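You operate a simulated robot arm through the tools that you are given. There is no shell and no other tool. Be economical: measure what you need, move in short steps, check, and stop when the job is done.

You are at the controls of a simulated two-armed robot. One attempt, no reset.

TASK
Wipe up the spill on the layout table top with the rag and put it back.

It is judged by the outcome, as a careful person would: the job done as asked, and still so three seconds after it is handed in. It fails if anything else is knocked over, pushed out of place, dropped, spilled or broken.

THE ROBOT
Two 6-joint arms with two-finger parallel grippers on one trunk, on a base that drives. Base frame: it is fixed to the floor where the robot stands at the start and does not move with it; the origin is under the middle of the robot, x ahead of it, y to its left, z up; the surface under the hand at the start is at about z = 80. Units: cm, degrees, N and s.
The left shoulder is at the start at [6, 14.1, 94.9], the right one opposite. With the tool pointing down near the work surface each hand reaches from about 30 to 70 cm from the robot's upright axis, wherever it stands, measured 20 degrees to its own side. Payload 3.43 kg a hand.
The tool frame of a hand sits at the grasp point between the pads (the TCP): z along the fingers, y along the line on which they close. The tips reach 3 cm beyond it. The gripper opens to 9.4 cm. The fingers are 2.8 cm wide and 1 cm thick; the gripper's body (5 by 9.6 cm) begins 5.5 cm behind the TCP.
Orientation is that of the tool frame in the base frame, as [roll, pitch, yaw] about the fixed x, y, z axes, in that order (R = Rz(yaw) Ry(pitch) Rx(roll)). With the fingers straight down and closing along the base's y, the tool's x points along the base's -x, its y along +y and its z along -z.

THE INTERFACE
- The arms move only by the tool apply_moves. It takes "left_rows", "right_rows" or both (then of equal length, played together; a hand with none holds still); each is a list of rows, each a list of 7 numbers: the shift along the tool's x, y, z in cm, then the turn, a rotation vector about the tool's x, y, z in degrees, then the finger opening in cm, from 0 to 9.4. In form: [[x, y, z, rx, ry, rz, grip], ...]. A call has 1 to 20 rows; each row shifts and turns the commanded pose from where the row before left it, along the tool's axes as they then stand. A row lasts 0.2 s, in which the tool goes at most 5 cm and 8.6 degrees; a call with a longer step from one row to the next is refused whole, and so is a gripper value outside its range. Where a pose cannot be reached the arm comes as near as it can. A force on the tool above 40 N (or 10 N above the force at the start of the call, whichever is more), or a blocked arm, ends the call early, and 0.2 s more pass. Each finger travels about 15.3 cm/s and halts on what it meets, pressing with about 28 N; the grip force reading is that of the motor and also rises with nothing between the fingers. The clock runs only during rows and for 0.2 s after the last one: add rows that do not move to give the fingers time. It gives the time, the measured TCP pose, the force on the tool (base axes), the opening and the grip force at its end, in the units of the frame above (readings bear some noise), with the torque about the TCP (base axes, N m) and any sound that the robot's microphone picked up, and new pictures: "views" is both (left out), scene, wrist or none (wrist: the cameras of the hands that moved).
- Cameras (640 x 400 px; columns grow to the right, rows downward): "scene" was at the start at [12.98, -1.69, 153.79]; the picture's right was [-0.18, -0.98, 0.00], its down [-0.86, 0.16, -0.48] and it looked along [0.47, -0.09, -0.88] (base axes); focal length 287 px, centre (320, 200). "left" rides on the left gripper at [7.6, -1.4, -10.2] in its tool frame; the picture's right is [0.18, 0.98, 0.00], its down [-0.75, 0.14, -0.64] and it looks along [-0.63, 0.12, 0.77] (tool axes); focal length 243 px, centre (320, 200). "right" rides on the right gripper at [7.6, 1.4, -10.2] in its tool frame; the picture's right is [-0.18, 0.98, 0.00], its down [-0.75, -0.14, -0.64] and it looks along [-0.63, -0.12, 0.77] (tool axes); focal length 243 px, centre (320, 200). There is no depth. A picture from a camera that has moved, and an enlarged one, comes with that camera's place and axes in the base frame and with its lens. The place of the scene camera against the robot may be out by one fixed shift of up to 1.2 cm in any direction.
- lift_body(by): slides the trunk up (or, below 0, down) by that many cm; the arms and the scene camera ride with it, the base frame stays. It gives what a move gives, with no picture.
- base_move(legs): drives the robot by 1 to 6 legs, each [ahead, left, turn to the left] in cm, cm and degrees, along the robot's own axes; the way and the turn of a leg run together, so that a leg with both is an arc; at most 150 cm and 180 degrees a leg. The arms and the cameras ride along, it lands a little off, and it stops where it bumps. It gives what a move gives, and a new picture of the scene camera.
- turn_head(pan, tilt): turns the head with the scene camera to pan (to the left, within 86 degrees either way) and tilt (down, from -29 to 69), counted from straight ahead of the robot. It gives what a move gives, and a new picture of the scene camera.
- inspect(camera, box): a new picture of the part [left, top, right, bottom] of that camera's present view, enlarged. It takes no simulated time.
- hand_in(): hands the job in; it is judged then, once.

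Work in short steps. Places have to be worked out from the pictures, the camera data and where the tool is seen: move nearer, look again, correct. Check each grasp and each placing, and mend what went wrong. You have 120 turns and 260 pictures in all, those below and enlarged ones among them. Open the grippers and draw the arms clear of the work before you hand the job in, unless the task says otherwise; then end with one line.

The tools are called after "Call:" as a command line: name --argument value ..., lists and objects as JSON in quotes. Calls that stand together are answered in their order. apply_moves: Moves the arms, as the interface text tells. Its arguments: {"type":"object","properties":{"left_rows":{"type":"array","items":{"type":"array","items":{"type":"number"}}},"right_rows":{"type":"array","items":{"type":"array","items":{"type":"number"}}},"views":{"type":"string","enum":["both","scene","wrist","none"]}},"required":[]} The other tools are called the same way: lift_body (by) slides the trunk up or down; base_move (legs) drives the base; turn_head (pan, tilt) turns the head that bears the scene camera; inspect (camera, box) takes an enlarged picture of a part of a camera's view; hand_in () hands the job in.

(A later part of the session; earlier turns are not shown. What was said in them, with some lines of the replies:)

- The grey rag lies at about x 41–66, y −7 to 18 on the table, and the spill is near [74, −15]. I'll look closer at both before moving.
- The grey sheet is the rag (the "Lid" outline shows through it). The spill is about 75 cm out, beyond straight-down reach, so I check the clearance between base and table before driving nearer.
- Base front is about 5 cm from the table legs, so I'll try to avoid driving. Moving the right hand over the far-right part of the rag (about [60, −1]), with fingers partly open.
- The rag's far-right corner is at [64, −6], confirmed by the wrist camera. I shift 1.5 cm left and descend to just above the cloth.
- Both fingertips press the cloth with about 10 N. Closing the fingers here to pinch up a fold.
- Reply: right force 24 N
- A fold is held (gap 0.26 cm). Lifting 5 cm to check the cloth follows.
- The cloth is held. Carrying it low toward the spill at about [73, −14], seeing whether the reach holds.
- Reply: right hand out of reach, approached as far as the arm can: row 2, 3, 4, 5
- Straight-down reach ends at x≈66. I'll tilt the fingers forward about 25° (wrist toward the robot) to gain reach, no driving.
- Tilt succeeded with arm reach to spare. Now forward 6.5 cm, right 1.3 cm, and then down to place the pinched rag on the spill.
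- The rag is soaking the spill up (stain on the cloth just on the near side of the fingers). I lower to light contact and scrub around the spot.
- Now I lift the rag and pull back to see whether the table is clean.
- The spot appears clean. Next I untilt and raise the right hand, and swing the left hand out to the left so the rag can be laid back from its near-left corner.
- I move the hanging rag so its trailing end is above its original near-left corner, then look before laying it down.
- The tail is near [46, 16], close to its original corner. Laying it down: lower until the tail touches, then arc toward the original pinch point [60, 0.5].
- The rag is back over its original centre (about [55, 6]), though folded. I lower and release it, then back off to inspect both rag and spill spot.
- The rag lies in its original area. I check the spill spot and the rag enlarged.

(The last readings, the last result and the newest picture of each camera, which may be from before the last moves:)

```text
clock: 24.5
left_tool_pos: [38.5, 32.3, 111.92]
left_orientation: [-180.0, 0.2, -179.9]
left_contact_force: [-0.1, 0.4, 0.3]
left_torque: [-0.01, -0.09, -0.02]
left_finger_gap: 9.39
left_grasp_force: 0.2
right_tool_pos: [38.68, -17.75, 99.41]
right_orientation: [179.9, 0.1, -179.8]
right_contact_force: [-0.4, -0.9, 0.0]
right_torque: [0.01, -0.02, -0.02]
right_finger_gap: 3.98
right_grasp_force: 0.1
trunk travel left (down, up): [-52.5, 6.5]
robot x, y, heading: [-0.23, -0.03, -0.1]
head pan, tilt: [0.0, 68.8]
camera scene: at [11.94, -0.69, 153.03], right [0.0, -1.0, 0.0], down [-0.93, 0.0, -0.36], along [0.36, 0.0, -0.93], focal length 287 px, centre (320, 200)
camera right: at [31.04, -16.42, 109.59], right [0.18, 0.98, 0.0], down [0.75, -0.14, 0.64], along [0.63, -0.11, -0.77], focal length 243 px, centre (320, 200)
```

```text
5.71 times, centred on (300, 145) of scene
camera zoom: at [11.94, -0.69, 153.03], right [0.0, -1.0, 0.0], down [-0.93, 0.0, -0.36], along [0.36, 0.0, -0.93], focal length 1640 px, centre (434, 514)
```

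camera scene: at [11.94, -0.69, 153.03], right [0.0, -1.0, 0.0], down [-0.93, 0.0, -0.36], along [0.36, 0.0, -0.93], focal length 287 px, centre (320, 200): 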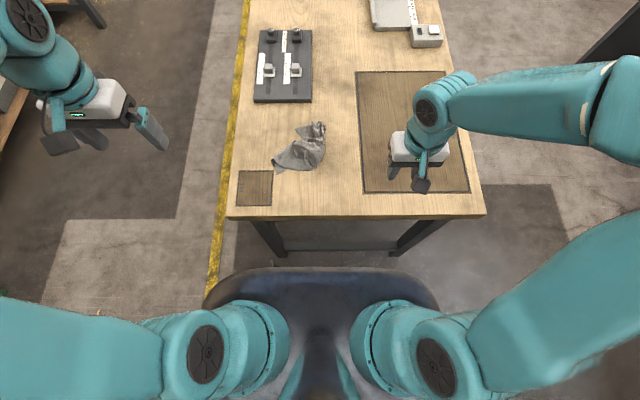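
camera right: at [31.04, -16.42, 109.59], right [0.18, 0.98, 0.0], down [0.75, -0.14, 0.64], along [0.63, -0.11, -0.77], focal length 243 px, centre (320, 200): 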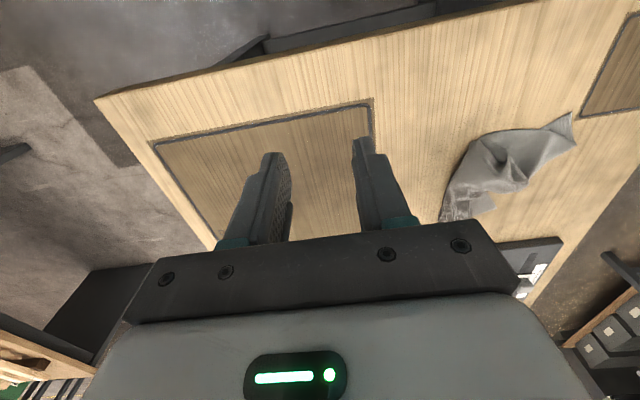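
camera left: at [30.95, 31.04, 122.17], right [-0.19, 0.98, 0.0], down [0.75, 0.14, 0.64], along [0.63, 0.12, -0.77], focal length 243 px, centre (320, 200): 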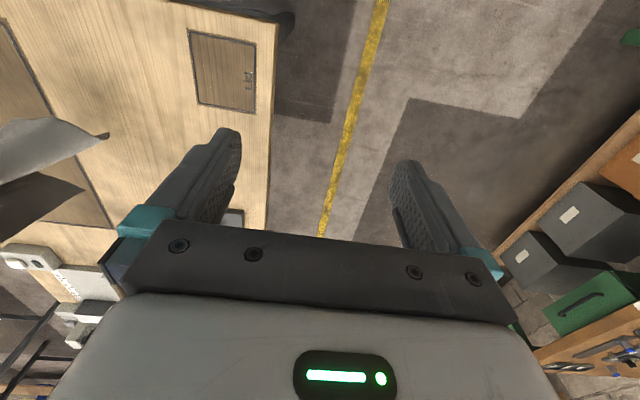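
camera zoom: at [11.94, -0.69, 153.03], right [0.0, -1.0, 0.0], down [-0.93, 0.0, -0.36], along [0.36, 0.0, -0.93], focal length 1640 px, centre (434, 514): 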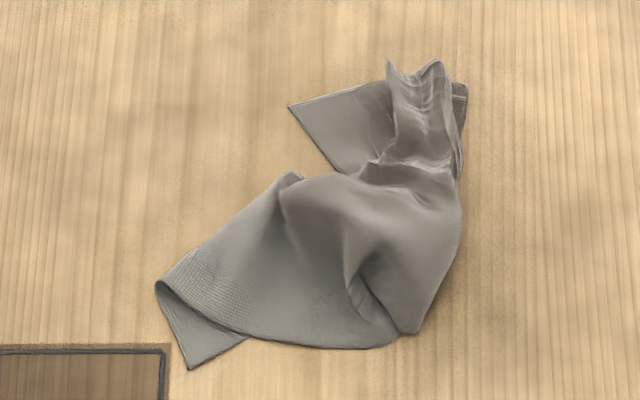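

The spot is clean. To leave the rag spread as it was, I'll pin it with the right hand at its far-right end and pull its near-left end out with the left hand.

Call:
apply_moves --left_rows '[[-1.79, -3.04, 3.1, 0, 0, 0, 5], [-1.79, -3.04, 3.1, 0, 0, 0, 5], [-1.79, -3.04, 3.1, 0, 0, 0, 5], [-1.79, -3.04, 3.1, 0, 0, 0, 5], [-1.79, -3.04, 3.1, 0, 0, 0, 5], [-1.79, -3.04, 3.1, 0, 0, 0, 5], [-1.79, -3.04, 3.1, 0, 0, 0, 5], [0, 0, 0, 0, 0, 0, 5]]' --right_rows '[[-3.04, 2.61, 0, 0, 0, 0, 4], [-3.04, 2.61, 0, 0, 0, 0, 4], [-3.04, 2.61, 0, 0, 0, 0, 4], [-3.04, 2.61, 1, 0, 0, 0, 4], [-3.04, 2.61, 2, 0, 0, 0, 4], [-3.04, 2.61, 2, 0, 0, 0, 4], [-3.04, 2.61, 2, 0, 0, 0, 4], [0, 0, 0, 0, 0, 0, 4]]'

```text
clock: 26.3
left_tool_pos: [51.08, 11.0, 90.42]
left_orientation: [-179.9, 0.1, -180.0]
left_contact_force: [-1.1, -0.2, 1.0]
left_torque: [0.01, 0.0, -0.03]
left_finger_gap: 4.99
left_grasp_force: 0.1
right_tool_pos: [60.0, 0.77, 92.54]
right_orientation: [179.8, 0.2, -179.7]
right_contact_force: [-0.5, -0.7, 0.4]
right_torque: [0.02, -0.04, -0.04]
right_finger_gap: 4.02
right_grasp_force: 0.0
trunk travel left (down, up): [-52.5, 6.5]
robot x, y, heading: [-0.03, 0.11, -0.0]
head pan, tilt: [0.0, 68.8]
camera scene: at [11.92, -0.59, 153.03], right [0.0, -1.0, 0.0], down [-0.93, 0.0, -0.36], along [0.36, 0.0, -0.93], focal length 287 px, centre (320, 200)
camera right: at [52.22, 2.1, 102.75], right [0.18, 0.98, 0.0], down [0.75, -0.14, 0.64], along [0.63, -0.11, -0.77], focal length 243 px, centre (320, 200)
camera left: at [43.38, 9.59, 100.46], right [-0.19, 0.98, 0.0], down [0.75, 0.14, 0.64], along [0.63, 0.12, -0.77], focal length 243 px, centre (320, 200)
```

scene: 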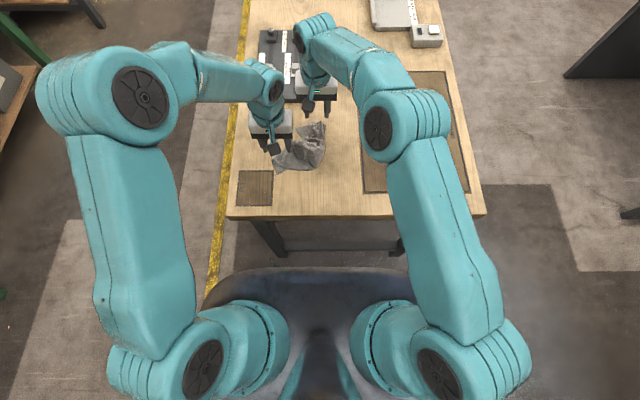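
right: 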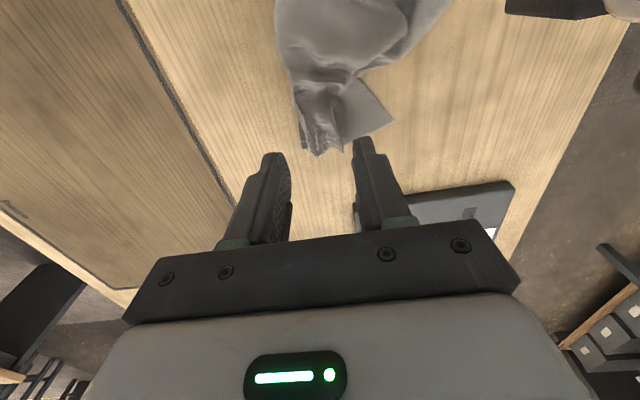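
left: 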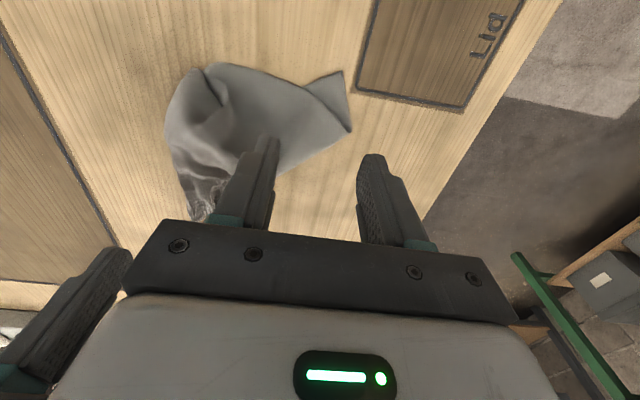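

Left fingers aim at the rag's left tip, right at the bunched end. Descending both and closing.

Call:
apply_moves --left_rows '[[0.25, -0.25, 1.85, 0, 0, 0, 5], [0.25, -0.25, 1.85, 0, 0, 0, 5], [0.25, -0.25, 1.85, 0, 0, 0, 5], [0.25, -0.25, 1.85, 0, 0, 0, 5], [0, 0, 0, 0, 0, 0, 2.5], [0, 0, 0, 0, 0, 0, 0], [0, 0, 0, 0, 0, 0, 0], [0, 0, 0, 0, 0, 0, 0]]' --right_rows '[[0, 0, 2.35, 0, 0, 0, 4], [0, 0, 2.35, 0, 0, 0, 4], [0, 0, 2.35, 0, 0, 0, 4], [0, 0, 2.3, 0, 0, 0, 4], [0, 0, 0, 0, 0, 0, 2], [0, 0, 0, 0, 0, 0, 0], [0, 0, 0, 0, 0, 0, 0], [0, 0, 0, 0, 0, 0, 0]]' --views "wrist"

```text
clock: 28.1
left_tool_pos: [50.13, 9.97, 83.14]
left_orientation: [180.0, 0.4, -179.9]
left_contact_force: [7.3, 1.2, 31.3]
left_torque: [0.03, -0.34, 0.02]
left_finger_gap: 0.27
left_grasp_force: 28.5
right_tool_pos: [60.02, 0.75, 83.42]
right_orientation: [179.9, 0.4, -179.7]
right_contact_force: [2.5, -3.4, 17.4]
right_torque: [-0.12, -0.12, -0.03]
right_finger_gap: 0.31
right_grasp_force: 27.9
trunk travel left (down, up): [-52.5, 6.5]
robot x, y, heading: [0.37, 0.01, 0.0]
head pan, tilt: [0.0, 68.8]
camera right: at [52.28, 2.11, 93.63], right [0.18, 0.98, 0.0], down [0.75, -0.14, 0.65], along [0.64, -0.11, -0.76], focal length 243 px, centre (320, 200)
camera left: at [42.54, 8.6, 93.28], right [-0.19, 0.98, 0.0], down [0.75, 0.14, 0.65], along [0.64, 0.12, -0.76], focal length 243 px, centre (320, 200)
```

right: 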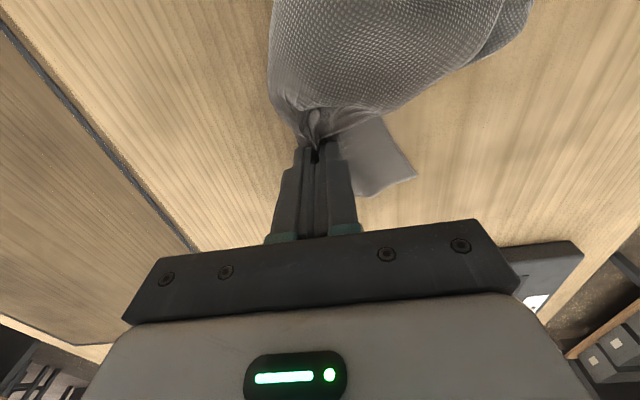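
left: 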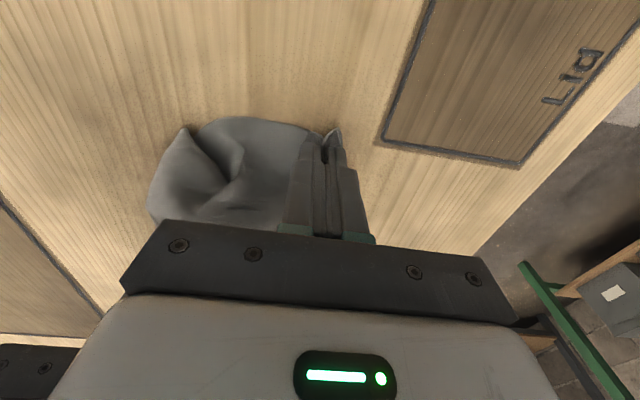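

Both hold cloth. Lifting slightly and pulling the left end toward the near-left corner.

Call:
apply_moves --left_rows '[[0, 0, -2, 0, 0, 0, 0], [1, 1, 0, 0, 0, 0, 0], [1, 1, 0, 0, 0, 0, 0], [1, 1, 0, 0, 0, 0, 0], [1, 1, 0, 0, 0, 0, 0], [1, 1, 0, 0, 0, 0, 0], [0, 0, 0, 0, 0, 0, 0]]' --right_rows '[[0, 0, -2, 0, 0, 0, 0], [0, 0, 0, 0, 0, 0, 0], [0, 0, 0, 0, 0, 0, 0], [0, 0, 0, 0, 0, 0, 0], [0, 0, 0, 0, 0, 0, 0], [0, 0, 0, 0, 0, 0, 0], [0, 0, 0, 0, 0, 0, 0]]' --views "scene"

Call:
inspect --camera "scene" --box '[230, 80, 360, 190]'

```text
clock: 29.7
left_tool_pos: [45.41, 14.79, 84.86]
left_orientation: [-179.7, 0.5, -179.9]
left_contact_force: [22.8, -25.3, 0.3]
left_torque: [-0.76, -0.63, -0.43]
left_finger_gap: 0.23
left_grasp_force: 27.9
right_tool_pos: [60.04, 1.04, 85.02]
right_orientation: [179.7, -0.3, -179.9]
right_contact_force: [-22.0, 25.9, 0.0]
right_torque: [0.78, 0.71, -0.26]
right_finger_gap: 0.29
right_grasp_force: 27.8
trunk travel left (down, up): [-52.5, 6.5]
robot x, y, heading: [0.05, -0.3, 0.2]
head pan, tilt: [0.0, 68.8]
camera scene: at [12.31, -0.56, 153.0], right [0.0, -1.0, 0.0], down [-0.93, 0.0, -0.36], along [0.36, 0.0, -0.93], focal length 287 px, centre (320, 200)
```

scene: 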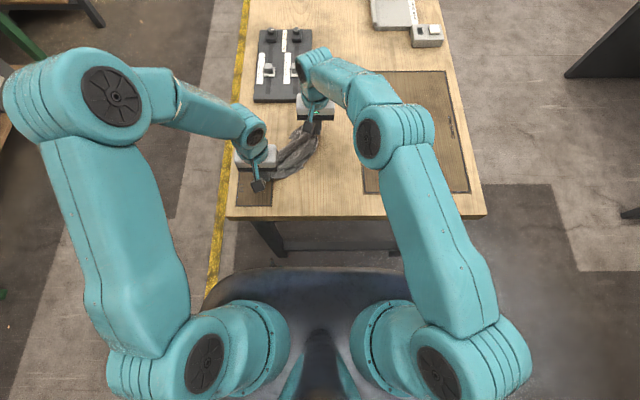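

```text
3.64 times, centred on (295, 135) of scene
camera zoom: at [12.31, -0.56, 153.0], right [0.0, -1.0, 0.0], down [-0.93, 0.0, -0.36], along [0.36, 0.0, -0.93], focal length 1044 px, centre (411, 436)
```

zoom: 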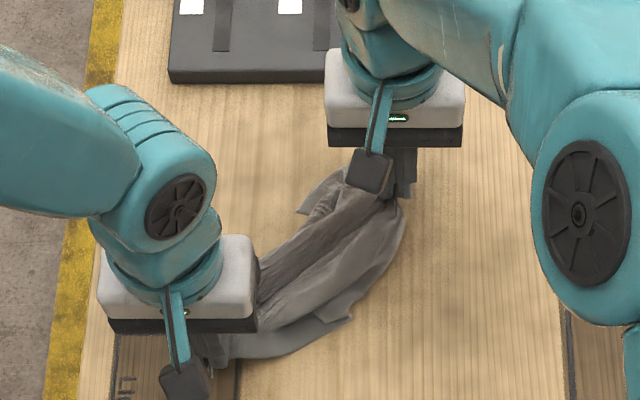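

The diagonal is taut. I ease the tension, lower both ends, release and raise.

Call:
apply_moves --left_rows '[[-0.4, -0.4, 0.6, 0, 0, 0, 0], [-0.2, -0.2, 0.8, 0, 0, 0, 0], [0, 0, 0, 0, 0, 0, 2], [0, 0, 0, 0, 0, 0, 4], [0, 0, -3, 0, 0, 0, 4], [0, 0, -4, 0, 0, 0, 4], [0, 0, -4, 0, 0, 0, 4], [0, 4.5, -2, 0, 0, 0, 4], [0, 4.5, -1, 0, 0, 0, 4], [0, 4.5, -1, 0, 0, 0, 4], [0, 4.5, -1, 0, 0, 0, 4]]' --right_rows '[[0, 0, 0.6, 0, 0, 0, 0], [0, 0, 0.8, 0, 0, 0, 0], [0, 0, 0, 0, 0, 0, 2], [0, 0, 0, 0, 0, 0, 4], [0, 0, -3, 0, 0, 0, 4], [0, 0, -4, 0, 0, 0, 4], [0, 0, -4, 0, 0, 0, 4], [2, -4.3, -1, 0, 0, 0, 4], [2, -4.3, 0, 0, 0, 0, 4], [2, -4.3, 0, 0, 0, 0, 4], [2, -4.3, 0, 0, 0, 0, 4]]' --views "scene"

Call:
inspect --camera "scene" --box '[230, 100, 360, 200]'

```text
clock: 32.1
left_tool_pos: [45.71, 32.67, 99.57]
left_orientation: [179.9, 0.0, -179.8]
left_contact_force: [0.4, -0.1, 0.3]
left_torque: [-0.04, -0.02, 0.01]
left_finger_gap: 4.0
left_grasp_force: 0.1
right_tool_pos: [52.32, -16.5, 95.72]
right_orientation: [179.9, 0.0, -179.7]
right_contact_force: [-0.1, -0.1, -0.5]
right_torque: [0.02, 0.03, 0.02]
right_finger_gap: 4.01
right_grasp_force: 0.0
trunk travel left (down, up): [-52.5, 6.5]
robot x, y, heading: [0.22, 0.24, 0.1]
head pan, tilt: [0.0, 68.8]
camera scene: at [12.15, -0.55, 153.01], right [0.0, -1.0, 0.0], down [-0.93, 0.0, -0.36], along [0.36, 0.0, -0.93], focal length 287 px, centre (320, 200)
```

scene: 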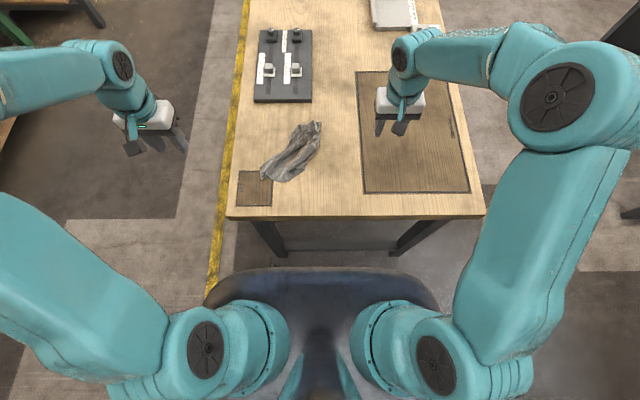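

```text
4.00 times, centred on (295, 150) of scene
camera zoom: at [12.15, -0.55, 153.01], right [0.0, -1.0, 0.0], down [-0.93, 0.0, -0.36], along [0.36, 0.0, -0.93], focal length 1148 px, centre (420, 400)
```

zoom: 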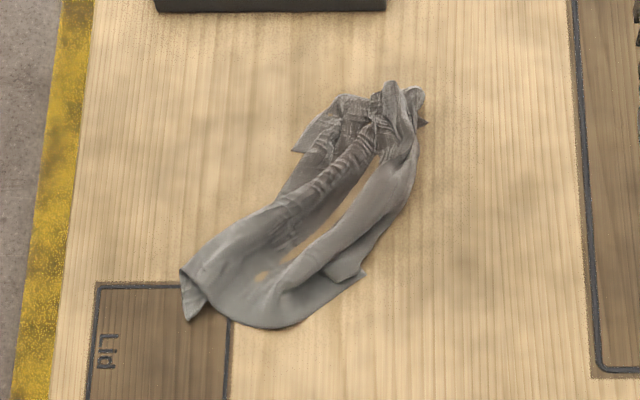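

The table is clean, and the rag lies loosely along its original footprint. I draw both hands clear, open the grippers and take a last look.

Call:
apply_moves --left_rows '[[2, 0, -2, 0, 0, 0, 6], [2, 0, -2, 0, 0, 0, 9.4], [2, 0, 0, 0, 0, 0, 9.4], [0, 0, 0, 0, 0, 0, 9.4], [0, 0, 0, 0, 0, 0, 9.4]]' --right_rows '[[0, 0, -4, 0, 0, 0, 6], [4, -1, -2, 0, 0, 0, 9.4], [4, -1, 0, 0, 0, 0, 9.4], [4, -1, 0, 0, 0, 0, 9.4], [4, 0, 0, 0, 0, 0, 9.4]]' --views "scene"

Call:
inspect --camera "scene" --box '[220, 50, 440, 220]'

```text
clock: 33.3
left_tool_pos: [39.6, 32.53, 103.39]
left_orientation: [-180.0, 0.0, -180.0]
left_contact_force: [-0.6, 0.5, 0.0]
left_torque: [-0.02, 0.0, 0.0]
left_finger_gap: 9.4
left_grasp_force: 0.0
right_tool_pos: [36.11, -19.44, 101.68]
right_orientation: [-179.9, 0.1, -179.9]
right_contact_force: [0.8, 0.0, 0.6]
right_torque: [-0.04, 0.03, -0.01]
right_finger_gap: 9.36
right_grasp_force: 0.0
trunk travel left (down, up): [-52.5, 6.5]
robot x, y, heading: [0.36, -0.35, -0.2]
head pan, tilt: [0.0, 68.8]
camera scene: at [12.11, -0.49, 153.01], right [0.0, -1.0, 0.0], down [-0.93, 0.0, -0.36], along [0.36, 0.0, -0.93], focal length 287 px, centre (320, 200)
```

scene: 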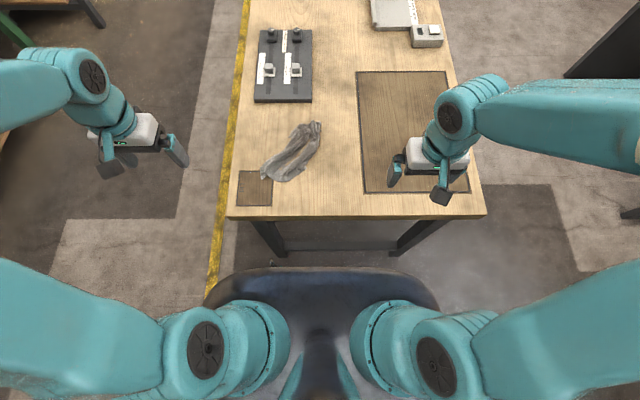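

```text
2.35 times, centred on (330, 135) of scene
camera zoom: at [12.11, -0.49, 153.01], right [0.0, -1.0, 0.0], down [-0.93, 0.0, -0.36], along [0.36, 0.0, -0.93], focal length 675 px, centre (296, 353)
```

zoom: 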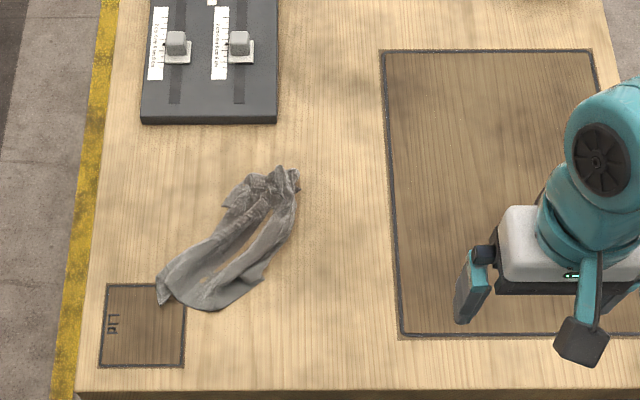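

The spill is gone, the rag is back in its place, nothing else has moved, and the arms are clear. Handing in.

Call:
hand_in

```text
The job is handed in.
```

I wiped up the spill and put the rag back over its original spot, but it lies loosely bunched along the diagonal of that spot instead of flat as it was; nothing else was moved, and both arms are clear.
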